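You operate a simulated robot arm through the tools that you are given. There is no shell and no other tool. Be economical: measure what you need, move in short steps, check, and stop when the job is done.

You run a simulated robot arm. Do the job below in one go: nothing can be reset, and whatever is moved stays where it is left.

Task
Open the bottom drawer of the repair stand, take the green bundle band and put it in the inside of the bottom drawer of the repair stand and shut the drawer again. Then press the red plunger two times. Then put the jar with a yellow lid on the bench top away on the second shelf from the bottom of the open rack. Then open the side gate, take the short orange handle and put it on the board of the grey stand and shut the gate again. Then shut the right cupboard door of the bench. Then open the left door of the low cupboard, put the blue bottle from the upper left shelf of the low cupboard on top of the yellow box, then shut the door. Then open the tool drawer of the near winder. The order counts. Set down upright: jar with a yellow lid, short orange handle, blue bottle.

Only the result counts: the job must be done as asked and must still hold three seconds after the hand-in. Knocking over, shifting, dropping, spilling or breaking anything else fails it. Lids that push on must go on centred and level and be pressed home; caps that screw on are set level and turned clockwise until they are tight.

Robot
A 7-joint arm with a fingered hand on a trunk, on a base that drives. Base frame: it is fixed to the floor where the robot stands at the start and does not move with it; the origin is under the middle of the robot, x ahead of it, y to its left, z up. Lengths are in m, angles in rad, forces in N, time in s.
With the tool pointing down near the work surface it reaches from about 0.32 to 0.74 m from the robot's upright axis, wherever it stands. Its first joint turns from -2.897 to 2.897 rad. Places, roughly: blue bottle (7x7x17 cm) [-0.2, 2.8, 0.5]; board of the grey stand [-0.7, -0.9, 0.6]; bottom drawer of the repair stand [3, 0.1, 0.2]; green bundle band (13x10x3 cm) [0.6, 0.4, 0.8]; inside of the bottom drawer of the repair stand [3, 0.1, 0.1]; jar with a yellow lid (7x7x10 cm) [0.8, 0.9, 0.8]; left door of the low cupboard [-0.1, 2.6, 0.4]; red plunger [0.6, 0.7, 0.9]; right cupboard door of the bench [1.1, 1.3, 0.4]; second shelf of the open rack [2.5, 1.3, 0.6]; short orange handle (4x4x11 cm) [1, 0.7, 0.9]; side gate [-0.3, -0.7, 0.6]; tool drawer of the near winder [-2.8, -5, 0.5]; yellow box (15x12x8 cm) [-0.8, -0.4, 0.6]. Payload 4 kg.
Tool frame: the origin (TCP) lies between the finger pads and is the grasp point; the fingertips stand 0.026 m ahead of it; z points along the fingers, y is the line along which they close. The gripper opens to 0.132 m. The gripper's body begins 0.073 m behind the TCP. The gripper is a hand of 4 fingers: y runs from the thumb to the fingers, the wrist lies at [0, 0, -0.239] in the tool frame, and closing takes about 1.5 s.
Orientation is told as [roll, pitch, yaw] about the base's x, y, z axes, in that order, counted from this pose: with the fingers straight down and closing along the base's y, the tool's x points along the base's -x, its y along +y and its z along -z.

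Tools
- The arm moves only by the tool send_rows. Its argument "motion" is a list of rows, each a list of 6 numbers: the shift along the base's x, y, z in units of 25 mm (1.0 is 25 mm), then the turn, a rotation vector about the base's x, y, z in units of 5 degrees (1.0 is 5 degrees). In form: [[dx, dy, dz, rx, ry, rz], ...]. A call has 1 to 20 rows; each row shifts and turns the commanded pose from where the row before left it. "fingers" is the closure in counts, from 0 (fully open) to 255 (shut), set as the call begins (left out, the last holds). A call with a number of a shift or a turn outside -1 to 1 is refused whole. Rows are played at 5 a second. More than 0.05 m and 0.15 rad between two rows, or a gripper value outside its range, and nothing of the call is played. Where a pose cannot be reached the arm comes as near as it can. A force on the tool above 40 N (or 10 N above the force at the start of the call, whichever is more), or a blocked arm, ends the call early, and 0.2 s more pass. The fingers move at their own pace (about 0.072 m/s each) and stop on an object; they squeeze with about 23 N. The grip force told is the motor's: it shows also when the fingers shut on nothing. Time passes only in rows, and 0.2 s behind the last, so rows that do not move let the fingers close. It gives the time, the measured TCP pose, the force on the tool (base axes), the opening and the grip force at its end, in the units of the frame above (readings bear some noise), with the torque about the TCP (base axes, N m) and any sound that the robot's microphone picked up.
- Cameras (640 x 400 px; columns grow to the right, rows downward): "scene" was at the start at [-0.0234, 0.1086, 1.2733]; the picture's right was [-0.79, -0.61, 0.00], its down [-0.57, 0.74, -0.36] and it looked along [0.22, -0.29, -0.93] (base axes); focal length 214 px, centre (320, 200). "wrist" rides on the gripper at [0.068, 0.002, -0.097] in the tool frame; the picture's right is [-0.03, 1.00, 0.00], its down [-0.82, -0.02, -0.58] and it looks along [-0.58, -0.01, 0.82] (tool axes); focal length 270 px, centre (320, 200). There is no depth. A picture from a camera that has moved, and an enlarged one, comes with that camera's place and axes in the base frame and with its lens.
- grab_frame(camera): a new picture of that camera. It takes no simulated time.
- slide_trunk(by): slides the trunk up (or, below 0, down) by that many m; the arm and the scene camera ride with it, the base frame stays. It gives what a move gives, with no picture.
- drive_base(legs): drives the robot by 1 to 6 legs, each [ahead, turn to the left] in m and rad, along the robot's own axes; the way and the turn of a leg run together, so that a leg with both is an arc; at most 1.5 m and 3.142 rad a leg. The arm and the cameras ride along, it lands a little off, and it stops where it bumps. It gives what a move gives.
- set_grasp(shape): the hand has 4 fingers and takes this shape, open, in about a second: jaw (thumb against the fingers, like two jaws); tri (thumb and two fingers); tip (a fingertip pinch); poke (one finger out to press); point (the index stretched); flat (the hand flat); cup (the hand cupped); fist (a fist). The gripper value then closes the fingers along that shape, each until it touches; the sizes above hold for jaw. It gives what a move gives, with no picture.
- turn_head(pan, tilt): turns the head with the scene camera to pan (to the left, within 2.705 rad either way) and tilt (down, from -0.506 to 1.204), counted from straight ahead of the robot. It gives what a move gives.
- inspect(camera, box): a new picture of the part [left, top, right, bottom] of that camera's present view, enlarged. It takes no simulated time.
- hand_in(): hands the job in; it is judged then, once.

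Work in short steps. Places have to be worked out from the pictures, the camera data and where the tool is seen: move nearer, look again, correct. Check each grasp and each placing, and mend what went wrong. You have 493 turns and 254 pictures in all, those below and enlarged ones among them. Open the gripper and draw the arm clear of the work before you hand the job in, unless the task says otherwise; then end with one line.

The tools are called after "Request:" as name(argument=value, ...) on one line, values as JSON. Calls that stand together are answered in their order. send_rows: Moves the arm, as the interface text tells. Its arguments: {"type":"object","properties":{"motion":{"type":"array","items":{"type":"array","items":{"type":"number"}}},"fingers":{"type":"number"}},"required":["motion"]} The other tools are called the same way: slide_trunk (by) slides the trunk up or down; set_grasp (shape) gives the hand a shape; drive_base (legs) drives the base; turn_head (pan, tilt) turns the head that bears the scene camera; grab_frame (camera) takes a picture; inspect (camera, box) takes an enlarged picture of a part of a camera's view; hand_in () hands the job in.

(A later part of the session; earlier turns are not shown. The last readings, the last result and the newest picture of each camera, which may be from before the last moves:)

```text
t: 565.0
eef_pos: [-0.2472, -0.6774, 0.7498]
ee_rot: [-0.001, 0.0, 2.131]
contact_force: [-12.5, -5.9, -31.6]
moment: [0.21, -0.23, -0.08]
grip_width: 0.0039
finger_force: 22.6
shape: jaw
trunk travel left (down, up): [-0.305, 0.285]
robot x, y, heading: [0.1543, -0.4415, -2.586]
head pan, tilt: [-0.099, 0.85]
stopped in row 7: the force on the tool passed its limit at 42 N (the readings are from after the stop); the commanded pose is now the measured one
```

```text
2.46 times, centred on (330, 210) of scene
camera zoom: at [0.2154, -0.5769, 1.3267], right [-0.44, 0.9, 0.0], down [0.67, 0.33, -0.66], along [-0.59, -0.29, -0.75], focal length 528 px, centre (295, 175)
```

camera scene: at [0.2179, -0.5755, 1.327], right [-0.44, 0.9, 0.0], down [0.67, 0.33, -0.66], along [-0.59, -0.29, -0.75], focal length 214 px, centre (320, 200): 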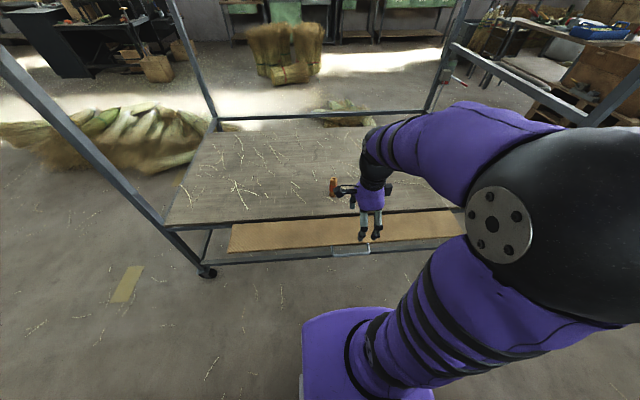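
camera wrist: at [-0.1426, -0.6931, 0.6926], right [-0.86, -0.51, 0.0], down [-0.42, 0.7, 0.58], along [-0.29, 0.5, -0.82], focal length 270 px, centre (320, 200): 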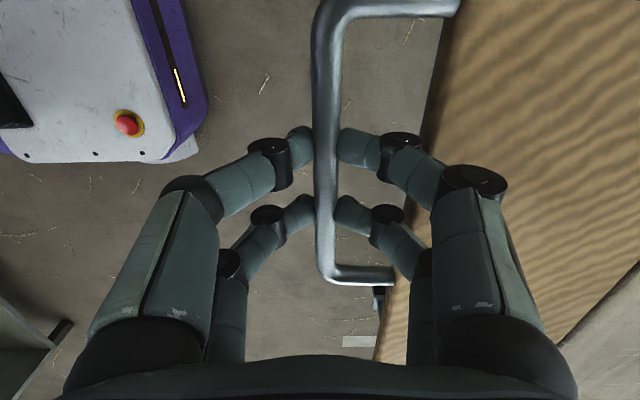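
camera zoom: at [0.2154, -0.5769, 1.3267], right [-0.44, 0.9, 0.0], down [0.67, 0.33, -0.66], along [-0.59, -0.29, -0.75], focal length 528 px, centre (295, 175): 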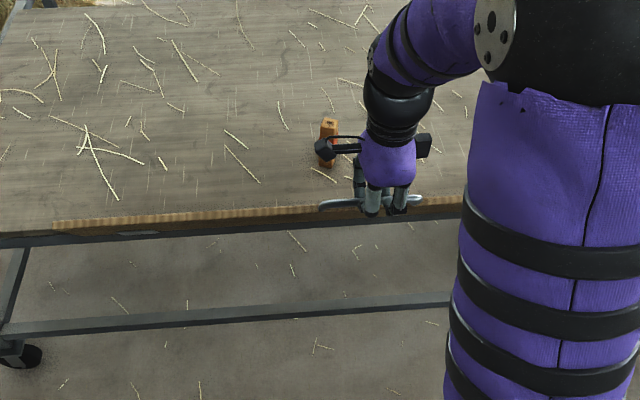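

Nearly up; the pull is now mostly upward, so I move mainly inward to close it.

Request:
send_rows(motion=[[-0.5, -0.31, -0.3, 0, 0, 0], [-0.68, -0.42, 0.1, 0, 0, 0], [-0.68, -0.42, 0.1, 0, 0, 0], [-0.68, -0.42, 0.05, 0, 0, 0], [-0.68, -0.42, 0, 0, 0, 0], [-0.4, -0.25, 0, 0, 0, 0]])

Request:
inspect(camera="scene", box=[200, 130, 460, 290])

```text
t: 565.6
eef_pos: [-0.2648, -0.6876, 0.7533]
ee_rot: [0.013, -0.001, 2.131]
contact_force: [10.5, 6.3, 31.4]
moment: [-0.09, 0.19, -0.05]
grip_width: 0.0092
finger_force: 22.9
shape: jaw
trunk travel left (down, up): [-0.305, 0.285]
robot x, y, heading: [0.1527, -0.44, -2.582]
head pan, tilt: [-0.099, 0.85]
stopped in row 2: the force on the tool passed its limit at 48 N (the readings are from after the stop); the commanded pose is now the measured one
```

```text
2.46 times, centred on (330, 210) of scene
camera zoom: at [0.2207, -0.5738, 1.3279], right [-0.44, 0.9, 0.0], down [0.67, 0.33, -0.66], along [-0.59, -0.29, -0.75], focal length 528 px, centre (295, 175)
```

zoom: 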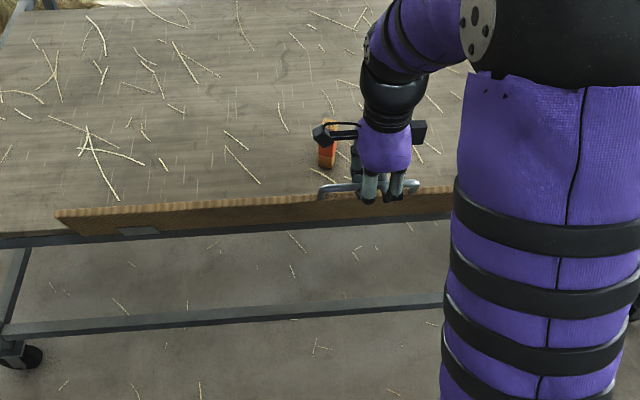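

The bar rises as it closes, so I give it more upward motion along the arc.

Request:
send_rows(motion=[[0, 0, 0.3, 0, 0, 0], [-0.68, -0.42, 0.41, 0, 0, 0], [-0.68, -0.42, 0.3, 0, 0, 0], [-0.68, -0.42, 0.21, 0, 0, 0], [-0.68, -0.42, 0.12, 0, 0, 0], [-0.5, -0.3, 0.04, 0, 0, 0]])

Request:
inspect(camera="scene", box=[200, 130, 460, 290])

```text
t: 566.5
eef_pos: [-0.3033, -0.7106, 0.7682]
ee_rot: [-0.014, 0.001, 2.13]
contact_force: [-3.0, -0.4, -27.5]
moment: [0.34, -0.4, -0.08]
grip_width: 0.0043
finger_force: 23.0
shape: jaw
trunk travel left (down, up): [-0.305, 0.285]
robot x, y, heading: [0.1559, -0.4451, -2.581]
head pan, tilt: [-0.099, 0.85]
stopped in row 4: the force on the tool passed its limit at 49 N (the readings are from after the stop); the commanded pose is now the measured one
```

```text
2.46 times, centred on (330, 210) of scene
camera zoom: at [0.2162, -0.5764, 1.3268], right [-0.44, 0.9, 0.0], down [0.67, 0.33, -0.66], along [-0.59, -0.29, -0.75], focal length 528 px, centre (295, 175)
```

zoom: 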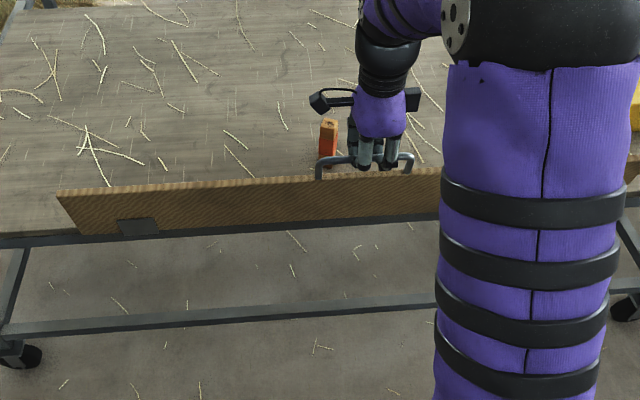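

Almost shut. Ease the lift and push the rest in.

Request:
send_rows(motion=[[-0.2, -0.12, -0.2, 0, 0, 0], [-0.4, -0.25, 0, 0, 0, 0], [-0.4, -0.25, 0.03, 0, 0, 0], [-0.4, -0.25, 0, 0, 0, 0], [-0.3, -0.18, 0, 0, 0, 0]])

Request:
inspect(camera="scene", box=[200, 130, 460, 290])

```text
t: 567.4
eef_pos: [-0.3269, -0.7247, 0.7668]
ee_rot: [-0.031, 0.0, 2.129]
contact_force: [19.8, 13.1, 9.0]
moment: [0.22, -0.38, 0.03]
grip_width: 0.0069
finger_force: 22.8
shape: jaw
trunk travel left (down, up): [-0.305, 0.285]
robot x, y, heading: [0.1534, -0.439, -2.586]
head pan, tilt: [-0.099, 0.85]
stopped in row 4: the force on the tool passed its limit at 46 N (the readings are from after the stop); the commanded pose is now the measured one
```

```text
2.46 times, centred on (330, 210) of scene
camera zoom: at [0.2201, -0.5741, 1.3275], right [-0.44, 0.9, 0.0], down [0.67, 0.33, -0.66], along [-0.59, -0.29, -0.75], focal length 528 px, centre (295, 175)
```

zoom: 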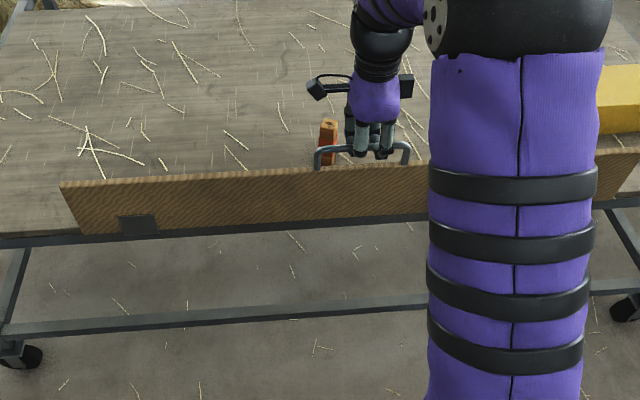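

Now it meets its stop. Release, lift off, and compare with the initial look.

Request:
send_rows(motion=[[0, 0, 0, 0, 0, 0], [0, 0, 0, 0, 0, 0], [0, 0, 0, 0, 0, 0], [0, 0, 1, 0, 0, 0], [0, 0, 1, 0, 0, 0], [0, 0, 1, 0, 0, 0], [0, 0, 1, 0, 0, 0], [0, 0, 1, 0, 0, 0], [0, 0, 1, 0, 0, 0]], fingers=150)

Request:
grab_frame(camera="wrist")

Request:
inspect(camera="scene", box=[200, 130, 460, 290])

```text
t: 569.4
eef_pos: [-0.3301, -0.7272, 0.9146]
ee_rot: [-0.025, -0.002, 2.129]
contact_force: [0.2, 0.4, 0.2]
moment: [-0.02, -0.02, 0.02]
grip_width: 0.054
finger_force: 0.1
shape: jaw
trunk travel left (down, up): [-0.305, 0.285]
robot x, y, heading: [0.1516, -0.4427, -2.582]
head pan, tilt: [-0.099, 0.85]
```

```text
136 pictures are left
camera wrist: at [-0.2977, -0.7879, 1.0113], right [-0.86, -0.51, -0.02], down [-0.43, 0.7, 0.58], along [-0.28, 0.51, -0.82], focal length 270 px, centre (320, 200)
```

wrist: 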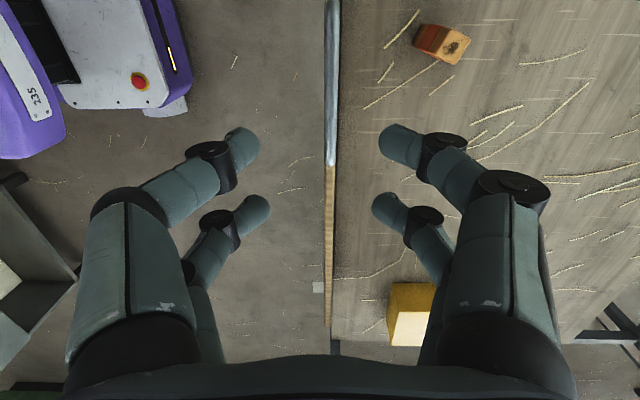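

```text
2.46 times, centred on (330, 210) of scene
camera zoom: at [0.2179, -0.5755, 1.327], right [-0.44, 0.9, 0.0], down [0.67, 0.33, -0.66], along [-0.59, -0.29, -0.75], focal length 528 px, centre (295, 175)
```

zoom: 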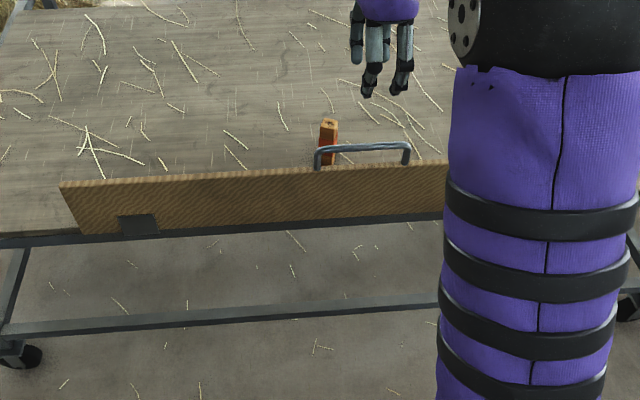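

Gate is shut as at the start (bar at the same place). Next the bench's cupboard door: I retract the arm and drive round the bench's left end.

Request:
send_rows(motion=[[0.9, 0.5, 0.2, 0, 0, 0], [0.9, 0.5, 0.2, 0, 0, 0], [0.9, 0.5, 0.2, 0, 0, 0], [0.9, 0.5, 0.2, 0, 0, 0], [0.9, 0.5, 0.2, 0, 0, 0]], fingers=255)

Request:
drive_base(legs=[[0, -1.58], [1.2, 0], [0.55, 0], [0, -1.57]])

Request:
turn_head(pan=-0.2, tilt=0.5)

Request:
grab_frame(camera="scene")

```text
t: 570.6
eef_pos: [-0.216, -0.6652, 0.9411]
ee_rot: [-0.027, 0.001, 2.129]
contact_force: [-0.2, -0.5, 0.2]
moment: [0.02, 0.01, 0.0]
grip_width: 0.0
finger_force: 22.7
shape: jaw
trunk travel left (down, up): [-0.305, 0.285]
robot x, y, heading: [0.1529, -0.4446, -2.583]
head pan, tilt: [-0.099, 0.85]
```

```text
t: 588.0
eef_pos: [-0.3932, 1.2628, 0.9397]
ee_rot: [-0.025, 0.0, -1.017]
contact_force: [-0.1, 0.3, -0.1]
moment: [-0.01, 0.01, 0.01]
grip_width: 0.0
finger_force: 22.5
shape: jaw
trunk travel left (down, up): [-0.305, 0.285]
robot x, y, heading: [-0.7685, 1.0418, 0.55]
head pan, tilt: [-0.099, 0.85]
```

```text
t: 588.8
eef_pos: [-0.3929, 1.2615, 0.9407]
ee_rot: [-0.024, 0.0, -1.015]
contact_force: [0.4, -0.7, 0.2]
moment: [-0.01, 0.04, 0.01]
grip_width: 0.0
finger_force: 23.2
shape: jaw
trunk travel left (down, up): [-0.305, 0.285]
robot x, y, heading: [-0.7623, 1.037, 0.554]
head pan, tilt: [-0.201, 0.499]
```

```text
134 pictures are left
camera scene: at [-0.8092, 1.1705, 1.357], right [0.35, -0.94, 0.0], down [-0.45, -0.17, -0.88], along [0.82, 0.31, -0.48], focal length 214 px, centre (320, 200)
```

scene: 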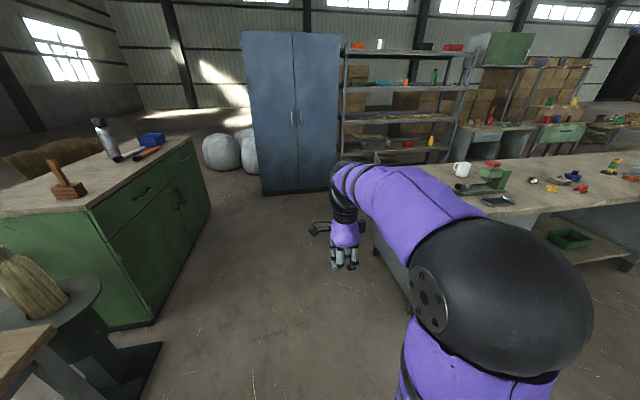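

Clear ahead. Drive up past the bench's end and turn to face the open door.

Request:
drive_base(legs=[[1.0, 0], [0.9, 0], [0, -1.8]])

Request:
turn_head(pan=-0.1, tilt=0.8)

Request:
grab_frame(camera="scene")

```text
t: 603.1
eef_pos: [0.9845, 1.6346, 0.9393]
ee_rot: [-0.024, 0.001, -2.813]
contact_force: [0.0, -0.1, 0.5]
moment: [0.01, -0.02, 0.01]
grip_width: 0.0
finger_force: 22.7
shape: jaw
trunk travel left (down, up): [-0.305, 0.285]
robot x, y, heading: [0.8545, 2.0475, -1.24]
head pan, tilt: [-0.201, 0.499]
```

```text
t: 603.9
eef_pos: [0.9857, 1.6355, 0.9409]
ee_rot: [-0.024, 0.0, -2.814]
contact_force: [0.3, 0.6, 0.1]
moment: [0.0, 0.01, -0.02]
grip_width: 0.0
finger_force: 22.9
shape: jaw
trunk travel left (down, up): [-0.305, 0.285]
robot x, y, heading: [0.856, 2.0418, -1.243]
head pan, tilt: [-0.099, 0.799]
```

```text
133 pictures are left
camera scene: at [0.9997, 2.0739, 1.3311], right [-0.97, -0.23, 0.0], down [-0.16, 0.7, -0.7], along [0.16, -0.68, -0.72], focal length 214 px, centre (320, 200)
```

scene: 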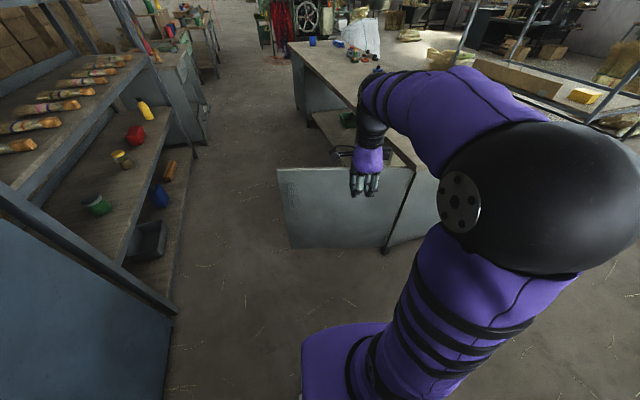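

The door's outer edge is at (1.36,1.38), hinge at (0.78,1.24), z 0.1–0.75. I roll 0.38 m closer, place the closed hand on its outer side and lower it.

Request:
drive_base(legs=[[0.38, 0]])

Request:
send_rows(motion=[[0.1, 0.9, 0, 0, 0, 0], [0.1, 0.9, 0, 0, 0, 0], [0.1, 0.9, 0, 0, 0, 0], [0.1, 0.9, 0, 0, 0, 0], [0.1, 0.9, 0, 0, 0, 0], [0.1, 0.9, 0, 0, 0, 0]])

Request:
grab_frame(camera="scene")

```text
t: 606.3
eef_pos: [1.1063, 1.2775, 0.941]
ee_rot: [-0.025, 0.0, -2.813]
contact_force: [-1.0, 0.4, 0.5]
moment: [0.0, -0.01, 0.01]
grip_width: 0.0001
finger_force: 22.7
shape: jaw
trunk travel left (down, up): [-0.305, 0.285]
robot x, y, heading: [0.9773, 1.689, -1.238]
head pan, tilt: [-0.099, 0.799]
```

```text
t: 607.7
eef_pos: [1.1227, 1.4114, 0.94]
ee_rot: [-0.025, -0.002, -2.814]
contact_force: [-0.3, -0.1, 0.0]
moment: [-0.01, 0.02, 0.02]
grip_width: 0.0
finger_force: 23.0
shape: jaw
trunk travel left (down, up): [-0.305, 0.285]
robot x, y, heading: [0.9749, 1.689, -1.243]
head pan, tilt: [-0.099, 0.799]
```

```text
132 pictures are left
camera scene: at [1.1217, 1.7154, 1.3311], right [-0.97, -0.23, 0.0], down [-0.16, 0.7, -0.7], along [0.16, -0.68, -0.72], focal length 214 px, centre (320, 200)
```

scene: 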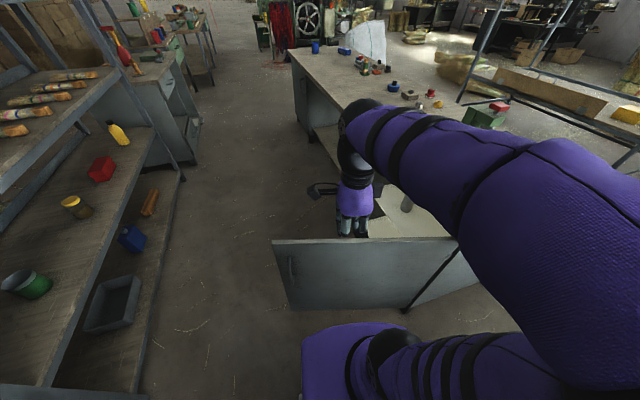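

I shift slightly to stay within reach, and lower the hand beside the door's outer face.

Request:
send_rows(motion=[[1, -1, 0, 0, 0, 0], [0.1, -0.1, -1, 0, 0, 0], [0, 0, -1, 0, 0, 0], [0, 0, -1, 0, 0, 0], [0, 0, -1, 0, 0, 0], [0, 0, -1, 0, 0, 0], [0, 0, -1, 0, 0, 0], [0, 0, -1, 0, 0, 0], [0, 0, -1, 0, 0, 0], [0, 0, -1, 0, 0, 0], [0, 0, -1, 0, 0, 0], [0, 0, -1, 0, 0, 0]])

Request:
grab_frame(camera="scene")

```text
t: 610.3
eef_pos: [1.1482, 1.3855, 0.6656]
ee_rot: [-0.025, 0.002, -2.814]
contact_force: [-0.2, 0.8, -1.1]
moment: [-0.01, -0.01, 0.02]
grip_width: 0.0001
finger_force: 22.7
shape: jaw
trunk travel left (down, up): [-0.305, 0.285]
robot x, y, heading: [0.9745, 1.6841, -1.246]
head pan, tilt: [-0.099, 0.799]
```

```text
131 pictures are left
camera scene: at [1.1216, 1.7157, 1.3311], right [-0.97, -0.23, 0.0], down [-0.16, 0.7, -0.7], along [0.16, -0.68, -0.72], focal length 214 px, centre (320, 200)
```

scene: 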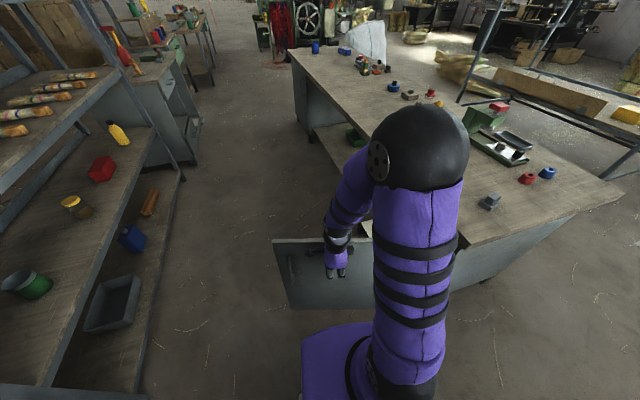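

Hand is at the outer face. Push the door along its closing arc.

Request:
send_rows(motion=[[0.05, -0.93, 0, 0, 0, 0], [0.05, -0.93, 0, 0, 0, 0], [0.05, -0.93, 0, 0, 0, 0], [0, -0.93, 0, 0, 0, 0], [0, -0.93, 0, 0, 0, 0], [0, -0.93, 0, 0, 0, 0], [-0.1, -0.93, 0, 0, 0, 0], [-0.3, -0.9, 0, 0, 0, 0], [-0.4, -0.9, 0, 0, 0, 0], [-0.4, -0.9, 0, 0, 0, 0]])

Request:
grab_frame(camera="scene")

```text
t: 612.5
eef_pos: [1.1235, 1.1535, 0.6651]
ee_rot: [-0.026, 0.0, -2.813]
contact_force: [-0.3, 0.4, 0.3]
moment: [-0.04, 0.01, -0.01]
grip_width: 0.0001
finger_force: 22.9
shape: jaw
trunk travel left (down, up): [-0.305, 0.285]
robot x, y, heading: [0.973, 1.6852, -1.245]
head pan, tilt: [-0.099, 0.799]
```

```text
130 pictures are left
camera scene: at [1.1218, 1.7156, 1.331], right [-0.97, -0.23, 0.0], down [-0.16, 0.7, -0.7], along [0.16, -0.68, -0.72], focal length 214 px, centre (320, 200)
```

scene: 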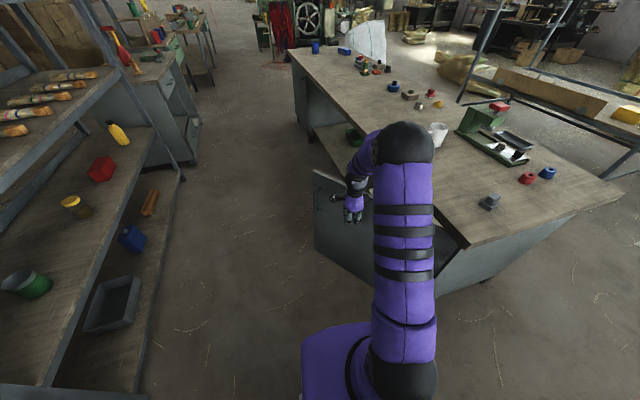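

It's closing. Continue the arc.

Request:
send_rows(motion=[[-0.5, -0.8, 0, 0, 0, 0], [-0.5, -0.8, 0, 0, 0, 0], [-0.5, -0.8, 0, 0, 0, 0], [-0.55, -0.75, 0, 0, 0, 0], [-0.6, -0.7, 0, 0, 0, 0], [-0.7, -0.65, 0, 0, 0, 0]])

Request:
grab_frame(camera="scene")

```text
t: 613.9
eef_pos: [1.038, 1.0424, 0.6643]
ee_rot: [-0.025, -0.001, -2.816]
contact_force: [-0.3, -0.3, 0.2]
moment: [-0.01, 0.02, -0.04]
grip_width: 0.0001
finger_force: 22.9
shape: jaw
trunk travel left (down, up): [-0.305, 0.285]
robot x, y, heading: [0.9725, 1.687, -1.244]
head pan, tilt: [-0.099, 0.799]
```

```text
129 pictures are left
camera scene: at [1.1219, 1.7155, 1.331], right [-0.97, -0.23, 0.0], down [-0.16, 0.7, -0.7], along [0.16, -0.68, -0.72], focal length 214 px, centre (320, 200)
```

scene: 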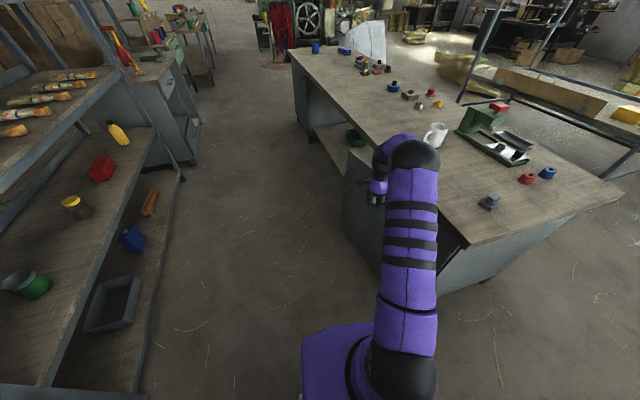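

Request:
send_rows(motion=[[-0.6, -0.55, 0, 0, 0, 0], [-0.6, -0.5, 0, 0, 0, 0], [-0.5, -0.4, 0, 0, 0, 0], [-0.4, -0.3, 0, 0, 0, 0], [-0.4, -0.3, 0, 0, 0, 0], [-0.4, -0.3, 0, 0, 0, 0]])

Request:
grab_frame(camera="scene")

```text
t: 615.2
eef_pos: [0.9869, 0.9956, 0.664]
ee_rot: [-0.036, 0.014, -2.807]
contact_force: [6.6, 10.4, 2.8]
moment: [-1.19, 0.83, -0.21]
grip_width: 0.0
finger_force: 23.0
shape: jaw
trunk travel left (down, up): [-0.305, 0.285]
robot x, y, heading: [0.9747, 1.6917, -1.243]
head pan, tilt: [-0.099, 0.799]
stopped in row 6: the force on the tool passed its limit at 50 N (the readings are from after the stop); the commanded pose is now the measured one
```

```text
128 pictures are left
camera scene: at [1.1223, 1.717, 1.3311], right [-0.97, -0.23, 0.0], down [-0.16, 0.7, -0.7], along [0.16, -0.68, -0.72], focal length 214 px, centre (320, 200)
```

scene: 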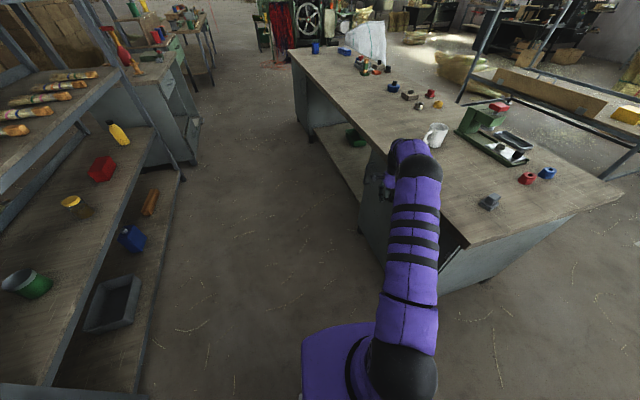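

Torque shows the hand's body touching the bench-top edge. I back off and inspect the door.

Request:
send_rows(motion=[[0.7, 0.5, 0, 0, 0, 0], [0.7, 0.7, 0, 0, 0, 0], [0.4, 1, 0, 0, 0, 0], [0.2, 1, 0, 0, 0, 0], [0.2, 1, 0, 0, 0, 0]])

Request:
inspect(camera="scene", box=[280, 120, 480, 300])

```text
t: 616.4
eef_pos: [1.0399, 1.1007, 0.6635]
ee_rot: [-0.037, 0.012, -2.807]
contact_force: [0.1, 0.0, -0.6]
moment: [0.03, 0.01, -0.01]
grip_width: 0.0
finger_force: 22.9
shape: jaw
trunk travel left (down, up): [-0.305, 0.285]
robot x, y, heading: [0.9735, 1.6902, -1.241]
head pan, tilt: [-0.099, 0.799]
```

```text
2.22 times, centred on (380, 210) of scene
camera zoom: at [1.1216, 1.7154, 1.3311], right [-0.97, -0.23, 0.0], down [-0.16, 0.7, -0.7], along [0.16, -0.68, -0.72], focal length 477 px, centre (187, 178)
```

zoom: 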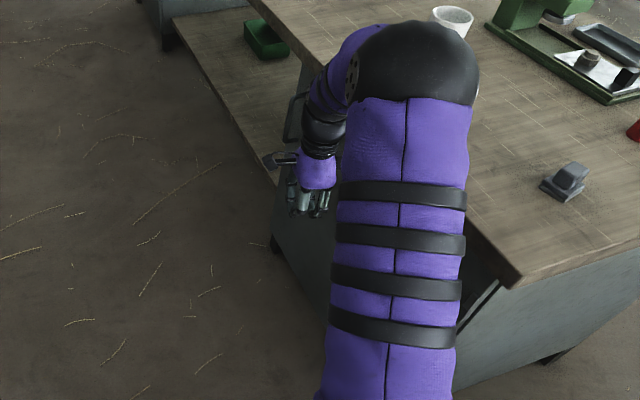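

Not sure it's shut; I tilt the hand 40° so the fingertips lead, and push again.

Request:
send_rows(motion=[[0, 0, 0, -0.52, 0.85, 0], [0, 0, 0, -0.52, 0.85, 0], [0, 0, -0.3, -0.52, 0.85, 0], [0, 0, -0.3, -0.52, 0.85, 0], [0, 0, -0.3, -0.52, 0.85, 0], [0, 0, 0, -0.52, 0.85, 0], [0, 0, 0, -0.52, 0.85, 0], [0, 0, 0, -0.52, 0.85, 0], [0, 0, 0, -0.52, 0.85, 0]])

Request:
send_rows(motion=[[-0.4, -1, 0, 0, 0, 0], [-0.4, -1, 0, 0, 0, 0], [-0.4, -1, 0, 0, 0, 0], [-0.4, -0.6, 0, 0, 0, 0], [-0.5, -0.3, 0, 0, 0, 0], [-0.5, -0.3, 0, 0, 0, 0], [-0.5, -0.3, 0, 0, 0, 0], [-0.5, -0.3, 0, 0, 0, 0]])

Request:
inspect(camera="scene", box=[280, 120, 480, 300])

```text
t: 618.4
eef_pos: [1.0401, 1.0991, 0.6396]
ee_rot: [0.17, -0.747, -2.889]
contact_force: [0.0, -1.5, -0.7]
moment: [0.02, -0.02, -0.03]
grip_width: 0.0
finger_force: 22.9
shape: jaw
trunk travel left (down, up): [-0.305, 0.285]
robot x, y, heading: [0.9769, 1.6914, -1.244]
head pan, tilt: [-0.099, 0.799]
```

```text
t: 620.3
eef_pos: [0.9587, 0.9806, 0.6367]
ee_rot: [0.168, -0.737, -2.879]
contact_force: [4.4, 4.0, 0.7]
moment: [0.01, -0.04, -0.04]
grip_width: 0.0001
finger_force: 23.0
shape: jaw
trunk travel left (down, up): [-0.305, 0.285]
robot x, y, heading: [0.9733, 1.685, -1.246]
head pan, tilt: [-0.099, 0.799]
stopped in row 8: the force on the tool passed its limit at 43 N (the readings are from after the stop); the commanded pose is now the measured one
```

```text
2.22 times, centred on (380, 210) of scene
camera zoom: at [1.1222, 1.7163, 1.3309], right [-0.97, -0.23, 0.0], down [-0.16, 0.7, -0.7], along [0.16, -0.68, -0.72], focal length 477 px, centre (187, 178)
```

zoom: 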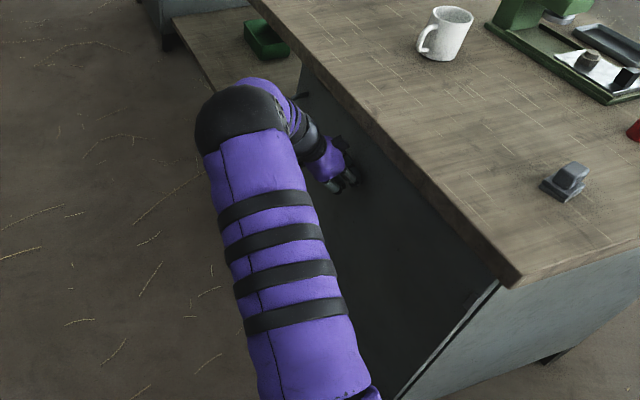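

Pure contact at the tips now: the door is at its stop. Retract and look.

Request:
send_rows(motion=[[0.9, 0.5, 0, 0, 0, 0], [0.9, 0.5, 0, 0, 0, 0], [0.8, 0.8, 0.3, 0, 0, 0], [0.5, 1, 0.5, 0.52, -0.85, 0], [0, 1, 0.8, 0.52, -0.85, 0], [0, 1, 1, 0.52, -0.85, 0], [0, 1, 1, 0.52, -0.85, 0], [0, 1, 1, 0.52, -0.85, 0], [0, 0.8, 1, 0.52, -0.85, 0], [0, 0, 1, 0.52, -0.85, 0], [0, 0, 1, 0.52, -0.85, 0], [0, 0, 1, 0.52, -0.85, 0], [0, 0, 1, 0, 0, 0], [0, 0, 1, 0, 0, 0]])

Request:
inspect(camera="scene", box=[280, 90, 480, 300])

```text
t: 623.3
eef_pos: [1.0341, 1.172, 0.9018]
ee_rot: [-0.031, 0.023, -2.805]
contact_force: [-0.4, -0.4, -0.8]
moment: [0.01, -0.02, 0.0]
grip_width: 0.0001
finger_force: 23.0
shape: jaw
trunk travel left (down, up): [-0.305, 0.285]
robot x, y, heading: [0.9759, 1.6858, -1.246]
head pan, tilt: [-0.099, 0.799]
```

```text
1.90 times, centred on (380, 195) of scene
camera zoom: at [1.1216, 1.7159, 1.331], right [-0.97, -0.23, 0.0], down [-0.16, 0.7, -0.7], along [0.16, -0.68, -0.72], focal length 408 px, centre (206, 210)
```

zoom: 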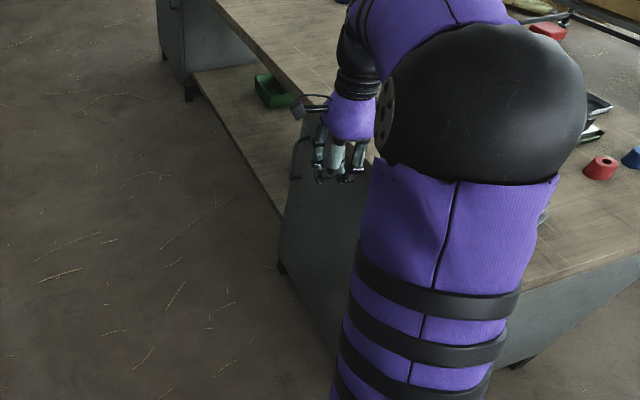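

Door is flush. Next the low cupboard: reverse out, turn to face it and look.

Request:
drive_base(legs=[[-0.45, 0], [0, -2.91]])

Request:
turn_head(pan=0.3, tilt=0.5)

Request:
grab_frame(camera="scene")

```text
t: 633.6
eef_pos: [0.658, 2.6045, 0.9024]
ee_rot: [-0.032, 0.023, 0.562]
contact_force: [0.1, 0.2, -0.2]
moment: [-0.03, -0.01, 0.0]
grip_width: 0.0001
finger_force: 23.1
shape: jaw
trunk travel left (down, up): [-0.305, 0.285]
robot x, y, heading: [0.8264, 2.1133, 2.123]
head pan, tilt: [-0.099, 0.799]
```

```text
t: 634.5
eef_pos: [0.6577, 2.6039, 0.9017]
ee_rot: [-0.034, 0.023, 0.562]
contact_force: [0.1, 0.0, 0.6]
moment: [-0.02, 0.03, 0.02]
grip_width: 0.0
finger_force: 23.1
shape: jaw
trunk travel left (down, up): [-0.305, 0.285]
robot x, y, heading: [0.8279, 2.1096, 2.125]
head pan, tilt: [0.3, 0.499]
```

```text
124 pictures are left
camera scene: at [0.6648, 2.041, 1.357], right [0.66, 0.75, 0.0], down [0.36, -0.32, -0.88], along [-0.66, 0.58, -0.48], focal length 214 px, centre (320, 200)
```

scene: 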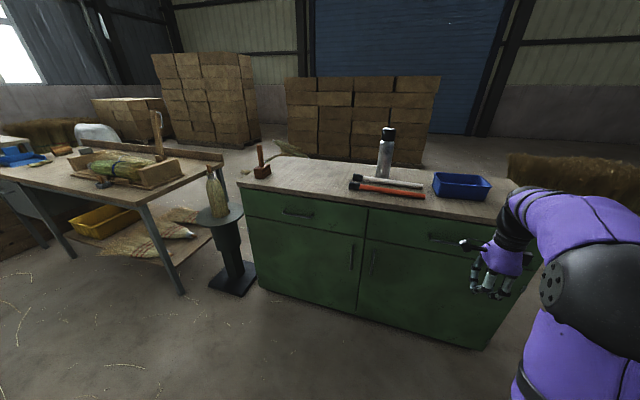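

Left door's handle is near (0.115,2.755,0.51). I retract the arm, yaw the hand toward the working direction, then roll 0.32 m closer.

Request:
send_rows(motion=[[0.55, -0.8, 0, 0, 0, 1], [0.55, -0.8, 0, 0, 0, 1], [0.55, -0.8, 0, 0, 0, 1], [0.5, -0.8, 0, 0, 0, 1], [0.1, -0.3, 0, 0, 0, 1], [0, 0, 0, 0, 0, 1], [0, 0, 0, 0, 0, 1], [0, 0, 0, 0, 0, 1], [0, 0, 0, 0, 0, 1], [0, 0, 0, 0, 0, 1], [0, 0, 0, 0, 0, 1], [0, 0, 0, 0, 0, 1], [0, 0, 0, 0, 0, 1], [0, 0, 0, 0, 0, 1], [0, 0, 0, 0, 0, 1], [0, 0, 0, 0, 0, 1], [0, 0, 0, 0, 0, 1], [0, 0, 0, 0, 0, 1], [0, 0, 0, 0, 0, 1]])

Request:
drive_base(legs=[[0.32, 0]])

Request:
slide_trunk(by=-0.3)

Request:
turn_head(pan=0.45, tilt=0.7)

Request:
grab_frame(camera="scene")

```text
t: 638.5
eef_pos: [0.7151, 2.5166, 0.9028]
ee_rot: [-0.032, 0.022, 2.221]
contact_force: [-0.3, 0.4, -0.1]
moment: [0.01, 0.01, 0.01]
grip_width: 0.0
finger_force: 23.1
shape: jaw
trunk travel left (down, up): [-0.305, 0.285]
robot x, y, heading: [0.8283, 2.1126, 2.126]
head pan, tilt: [0.3, 0.499]
```

```text
t: 640.6
eef_pos: [0.5473, 2.7865, 0.9014]
ee_rot: [-0.033, 0.021, 2.22]
contact_force: [0.3, 0.1, 1.1]
moment: [0.02, 0.0, -0.04]
grip_width: 0.0
finger_force: 22.8
shape: jaw
trunk travel left (down, up): [-0.305, 0.285]
robot x, y, heading: [0.6621, 2.3835, 2.123]
head pan, tilt: [0.3, 0.499]
```

```text
t: 643.6
eef_pos: [0.5483, 2.7884, 0.601]
ee_rot: [-0.031, 0.023, 2.22]
contact_force: [-0.3, 0.0, 0.6]
moment: [0.02, -0.01, -0.02]
grip_width: 0.0
finger_force: 22.9
shape: jaw
trunk travel left (down, up): [-0.005, 0.585]
robot x, y, heading: [0.6623, 2.3804, 2.123]
head pan, tilt: [0.3, 0.499]
```

```text
t: 644.4
eef_pos: [0.547, 2.7877, 0.6015]
ee_rot: [-0.032, 0.022, 2.219]
contact_force: [-0.3, 0.7, 0.6]
moment: [-0.04, -0.04, 0.0]
grip_width: 0.0001
finger_force: 22.5
shape: jaw
trunk travel left (down, up): [-0.005, 0.585]
robot x, y, heading: [0.662, 2.3825, 2.124]
head pan, tilt: [0.45, 0.7]
```

```text
123 pictures are left
camera scene: at [0.4948, 2.2975, 1.0394], right [0.54, 0.84, 0.0], down [0.54, -0.35, -0.77], along [-0.64, 0.41, -0.64], focal length 214 px, centre (320, 200)
```

scene: 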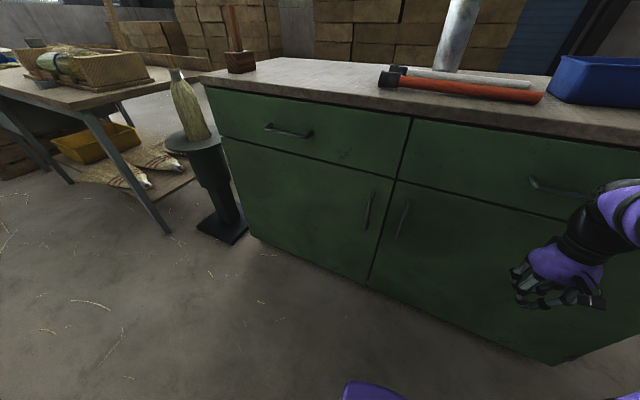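

The left door's bar handle is at about (0.112,2.752,0.513). I bring the hand in front of it, tilting to ~25° below level, fingers open.

Request:
send_rows(motion=[[-0.6, -0.6, -0.1, 0, 0, 1], [-0.6, -0.6, -0.1, 0, 0, 1], [-0.6, -0.5, -0.1, 0, 0, 1], [-0.9, -0.3, -0.1, 0.54, 0.8, 0.6], [-0.9, -0.3, -0.1, 0.54, 0.8, 0], [-0.9, -0.3, -0.1, 0.54, 0.8, 0], [-0.9, -0.3, -0.1, 0.54, 0.8, 0], [-0.9, -0.3, -0.1, 0.54, 0.8, 0], [-0.9, -0.3, -0.1, 0.54, 0.8, 0], [-0.9, -0.3, -0.1, 0.54, 0.8, 0], [-0.9, -0.3, -0.1, 0.54, 0.8, 0], [-0.9, -0.3, -0.1, 0.54, 0.8, 0], [-0.9, -0.3, -0.1, 0.54, 0.8, 0], [-0.9, -0.3, -0.1, 0.54, 0.8, 0], [-0.6, 0, -0.1, 0.54, 0.8, 0], [0, 0, -0.1, 0.54, 0.8, 0]], fingers=100)

Request:
grab_frame(camera="wrist")

Request:
grab_frame(camera="scene")

```text
t: 647.8
eef_pos: [0.2379, 2.664, 0.5626]
ee_rot: [-0.002, -1.072, 2.519]
contact_force: [0.0, 0.2, 0.5]
moment: [-0.01, 0.0, 0.0]
grip_width: 0.08
finger_force: 0.1
shape: jaw
out of reach, approached as far as the arm can: row 16
trunk travel left (down, up): [-0.005, 0.585]
robot x, y, heading: [0.6636, 2.3822, 2.123]
head pan, tilt: [0.45, 0.7]
```

```text
122 pictures are left
camera wrist: at [0.3304, 2.5936, 0.5488], right [-0.6, -0.8, 0.02], down [0.11, -0.05, 0.99], along [-0.8, 0.59, 0.12], focal length 270 px, centre (320, 200)
```

wrist: 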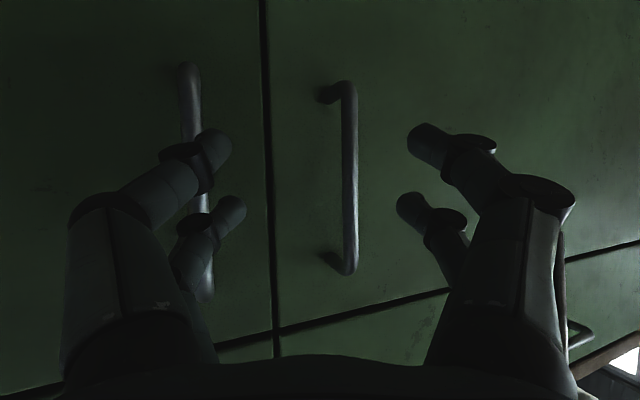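

```text
121 pictures are left
camera scene: at [0.4948, 2.2973, 1.0393], right [0.54, 0.84, 0.0], down [0.54, -0.35, -0.76], along [-0.64, 0.41, -0.64], focal length 214 px, centre (320, 200)
```

scene: 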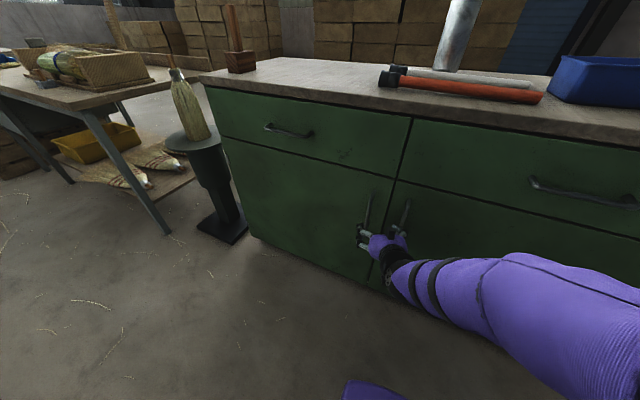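

The left-door bar resolves to about (0.135,2.712), z≈0.56. I advance until it's between the fingers.

Request:
send_rows(motion=[[-0.75, 0.34, 0, 0, 0, 0], [-0.75, 0.34, 0, 0, 0, 0], [-0.75, 0.34, 0, 0, 0, 0], [-0.5, 0.24, 0, 0, 0, 0]])

Request:
grab_frame(camera="wrist")

```text
t: 648.8
eef_pos: [0.1691, 2.6942, 0.561]
ee_rot: [0.001, -1.067, 2.518]
contact_force: [20.5, -18.1, -2.2]
moment: [0.03, 0.18, -1.1]
grip_width: 0.0773
finger_force: 0.0
shape: jaw
trunk travel left (down, up): [-0.005, 0.585]
robot x, y, heading: [0.666, 2.3805, 2.119]
head pan, tilt: [0.45, 0.7]
```

```text
120 pictures are left
camera wrist: at [0.2634, 2.6239, 0.5476], right [-0.6, -0.8, 0.02], down [0.1, -0.05, 0.99], along [-0.8, 0.59, 0.11], focal length 270 px, centre (320, 200)
```

wrist: 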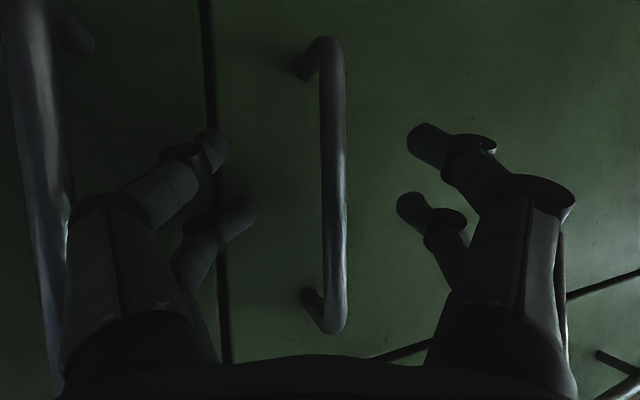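

Some contact, and the bar is within the finger span. Close now.

Request:
send_rows(motion=[[0, 0, 0, 0, 0, 0], [0, 0, 0, 0, 0, 0], [0, 0, 0, 0, 0, 0], [0, 0, 0, 0, 0, 0], [0, 0, 0, 0, 0, 0]], fingers=255)

Request:
grab_frame(camera="wrist")

```text
t: 650.0
eef_pos: [0.1673, 2.6954, 0.5631]
ee_rot: [-0.004, -1.073, 2.523]
contact_force: [-6.4, -7.4, 0.8]
moment: [0.05, -0.44, 0.09]
grip_width: 0.0002
finger_force: 23.4
shape: jaw
trunk travel left (down, up): [-0.005, 0.585]
robot x, y, heading: [0.6637, 2.3868, 2.119]
head pan, tilt: [0.45, 0.7]
```

```text
119 pictures are left
camera wrist: at [0.2605, 2.6256, 0.5495], right [-0.59, -0.8, 0.02], down [0.11, -0.05, 0.99], along [-0.8, 0.59, 0.12], focal length 270 px, centre (320, 200)
```

wrist: 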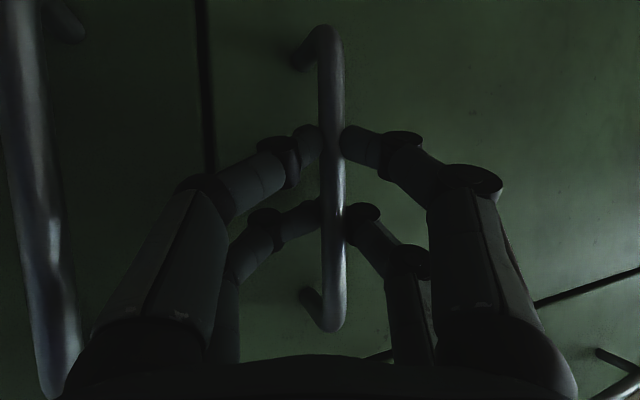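

Both finger pairs straddle the bar. I pull the door open along its arc by about 12 cm.

Request:
send_rows(motion=[[0.3, -0.5, 0, 0, 0, 0], [0.3, -0.5, 0, 0, 0, 0], [0.3, -0.52, 0, 0, 0, 0], [0.28, -0.52, 0, 0, 0, 0], [0.26, -0.52, 0, 0, 0, 0], [0.26, -0.54, 0, 0, 0, 0], [0.24, -0.54, 0, 0, 0, 0], [0.24, -0.55, 0, 0, 0, 0]])

Request:
grab_frame(camera="scene")

```text
t: 651.3
eef_pos: [0.2036, 2.6223, 0.5649]
ee_rot: [-0.002, -1.077, 2.533]
contact_force: [-14.6, -5.8, -2.2]
moment: [0.01, -0.41, 0.03]
grip_width: 0.0004
finger_force: 23.3
shape: jaw
trunk travel left (down, up): [-0.005, 0.585]
robot x, y, heading: [0.6555, 2.383, 2.125]
head pan, tilt: [0.45, 0.7]
stopped in row 6: the force on the tool passed its limit at 41 N (the readings are from after the stop); the commanded pose is now the measured one
```

```text
118 pictures are left
camera scene: at [0.494, 2.2972, 1.039], right [0.54, 0.84, 0.0], down [0.54, -0.35, -0.76], along [-0.64, 0.41, -0.64], focal length 214 px, centre (320, 200)
```

scene: 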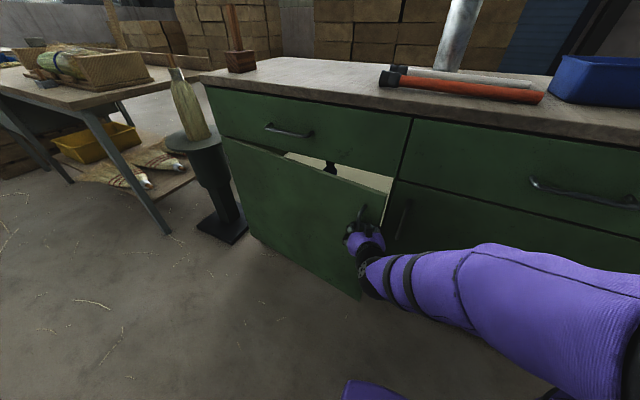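

Good, gap opens; I correct inward (−n) and pull a bit further.

Request:
send_rows(motion=[[-0.2, -0.15, 0, 0, 0, 0], [0.14, -0.5, 0, 0, 0, 0], [0.13, -0.5, 0, 0, 0, 0], [0.1, -0.5, 0, 0, 0, 0], [0.08, -0.5, 0, 0, 0, 0], [0.06, -0.5, 0, 0, 0, 0]])

Request:
grab_frame(camera="scene")

```text
t: 652.7
eef_pos: [0.2148, 2.5598, 0.5646]
ee_rot: [-0.004, -1.074, 2.518]
contact_force: [35.0, 10.3, 3.5]
moment: [0.3, -1.09, -0.55]
grip_width: 0.0
finger_force: 23.1
shape: jaw
trunk travel left (down, up): [-0.005, 0.585]
robot x, y, heading: [0.6651, 2.3789, 2.122]
head pan, tilt: [0.45, 0.7]
```

```text
117 pictures are left
camera scene: at [0.4964, 2.2976, 1.0396], right [0.54, 0.84, 0.0], down [0.54, -0.35, -0.77], along [-0.65, 0.41, -0.64], focal length 214 px, centre (320, 200)
```

scene: 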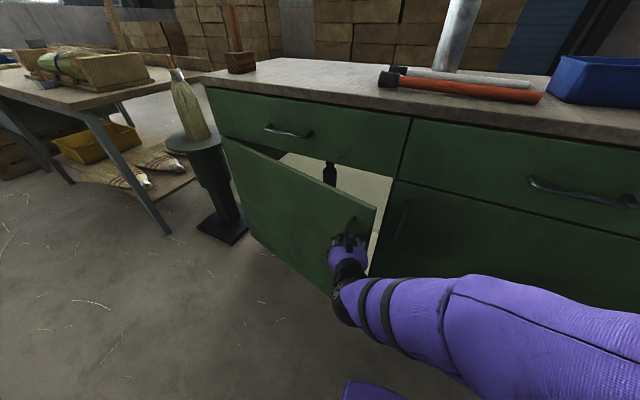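

About 20° open now. I release and reverse the base to draw the fingers off the bar.

Request:
send_rows(motion=[[0.1, 0.06, 0, 0, 0, 0], [0, 0, 0, 0, 0, 0], [0, 0, 0, 0, 0, 0], [0, 0, 0, 0, 0, 0]], fingers=60)

Request:
drive_base(legs=[[-0.12, 0]])

Request:
grab_frame(camera="scene")

```text
t: 653.7
eef_pos: [0.2138, 2.5584, 0.566]
ee_rot: [-0.005, -1.075, 2.523]
contact_force: [0.6, -0.5, 0.6]
moment: [0.02, 0.03, 0.02]
grip_width: 0.1007
finger_force: 0.1
shape: jaw
trunk travel left (down, up): [-0.005, 0.585]
robot x, y, heading: [0.6646, 2.3847, 2.128]
head pan, tilt: [0.45, 0.7]
```

```text
t: 654.9
eef_pos: [0.2755, 2.4568, 0.5661]
ee_rot: [-0.004, -1.074, 2.524]
contact_force: [0.5, -1.0, -0.1]
moment: [0.01, -0.03, 0.0]
grip_width: 0.1006
finger_force: 0.1
shape: jaw
trunk travel left (down, up): [-0.005, 0.585]
robot x, y, heading: [0.7235, 2.284, 2.125]
head pan, tilt: [0.45, 0.7]
```

```text
116 pictures are left
camera scene: at [0.5574, 2.1959, 1.0393], right [0.54, 0.84, 0.0], down [0.54, -0.35, -0.76], along [-0.65, 0.41, -0.64], focal length 214 px, centre (320, 200)
```

scene: 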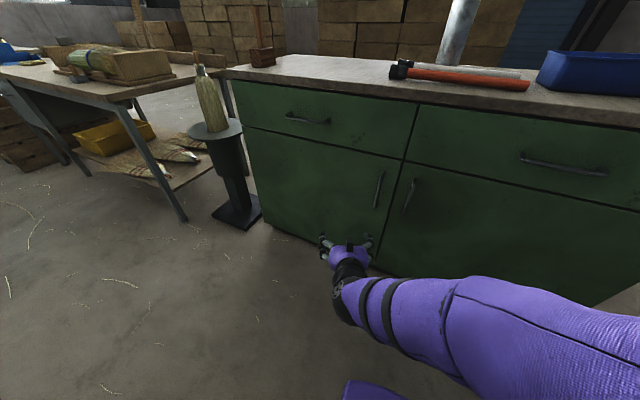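

The door seems to have swung shut again. Zoom to check.

Request:
inspect(camera="scene", box=[220, 90, 460, 290])

```text
2.00 times, centred on (340, 190) of scene
camera zoom: at [0.5574, 2.1959, 1.0393], right [0.54, 0.84, 0.0], down [0.54, -0.35, -0.76], along [-0.65, 0.41, -0.64], focal length 429 px, centre (280, 220)
```

zoom: 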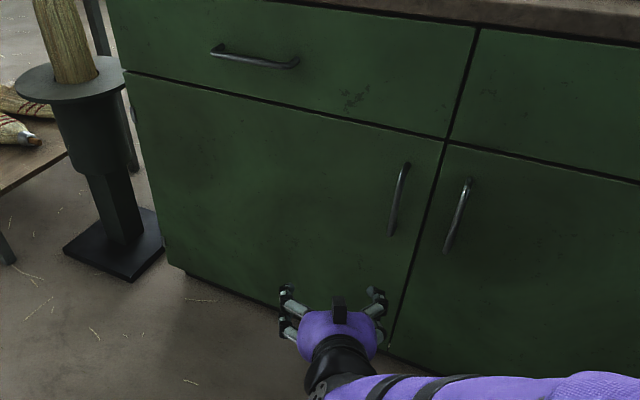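

Yes, it springs shut on release. I'll try a wide opening with the hand perpendicular to the door, so I shift the base 0.3 m left to stand square to the handle.

Request:
drive_base(legs=[[-0.3, 0], [0, 0.785], [0.42, 0], [0, -0.785]])

Request:
send_rows(motion=[[0.85, 0.5, 0, 0, 0, -0.8], [0.85, 0.5, 0, 0, 0, -0.8], [0.85, 0.5, 0, 0, 0, -0.8], [0.85, 0.5, 0, 0, 0, -0.8], [0.85, 0.5, 0, 0, 0, -0.7], [0.85, 0.5, 0, 0, 0, -0.7], [0.85, 0.5, 0, 0, 0, 0], [0.85, 0.5, 0, 0, 0, 0], [0.85, 0.5, 0, 0, 0, 0]])

Request:
grab_frame(camera="wrist")

Request:
turn_head(pan=0.3, tilt=0.7)

Request:
grab_frame(camera="scene")

```text
t: 663.7
eef_pos: [0.0241, 2.2966, 0.5658]
ee_rot: [-0.003, -1.073, 2.526]
contact_force: [-0.4, 0.5, 0.0]
moment: [0.02, -0.04, 0.0]
grip_width: 0.1009
finger_force: 0.1
shape: jaw
trunk travel left (down, up): [-0.005, 0.585]
robot x, y, heading: [0.4791, 2.1238, 2.128]
head pan, tilt: [0.45, 0.7]
```

```text
t: 665.7
eef_pos: [0.1322, 2.4206, 0.6197]
ee_rot: [-0.007, -1.069, 2.124]
contact_force: [0.6, 0.4, 0.7]
moment: [0.03, -0.03, -0.01]
grip_width: 0.1009
finger_force: 0.3
shape: jaw
out of reach, approached as far as the arm can: row 1, 2, 3, 4, 5, 6, 7, 8, 9
trunk travel left (down, up): [-0.005, 0.585]
robot x, y, heading: [0.476, 2.1161, 2.123]
head pan, tilt: [0.45, 0.7]
```

```text
114 pictures are left
camera wrist: at [0.191, 2.3197, 0.6059], right [-0.86, -0.51, 0.02], down [0.07, -0.09, 0.99], along [-0.5, 0.86, 0.11], focal length 270 px, centre (320, 200)
```

wrist: 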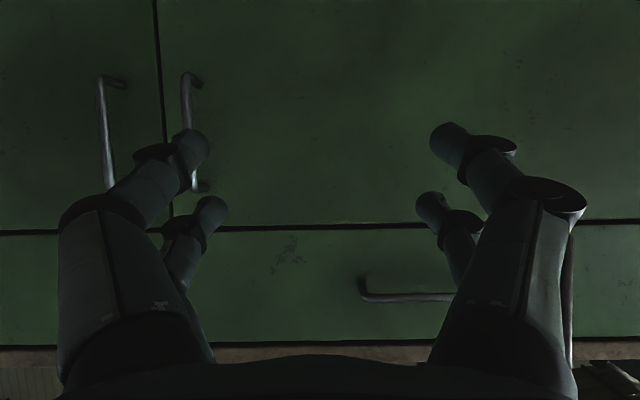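

```text
t: 666.4
eef_pos: [0.1326, 2.4199, 0.6201]
ee_rot: [-0.005, -1.07, 2.122]
contact_force: [0.7, -0.6, 0.9]
moment: [-0.03, -0.01, -0.04]
grip_width: 0.1005
finger_force: 0.0
shape: jaw
trunk travel left (down, up): [-0.005, 0.585]
robot x, y, heading: [0.4723, 2.1184, 2.123]
head pan, tilt: [0.3, 0.7]
```

```text
113 pictures are left
camera scene: at [0.313, 2.0461, 1.0393], right [0.66, 0.75, 0.0], down [0.48, -0.42, -0.76], along [-0.58, 0.5, -0.64], focal length 214 px, centre (320, 200)
```

scene: 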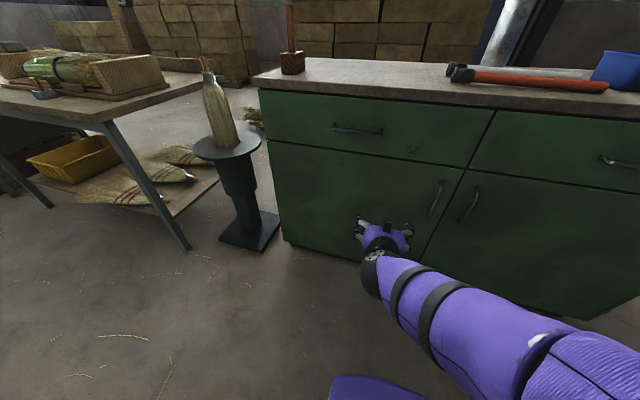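

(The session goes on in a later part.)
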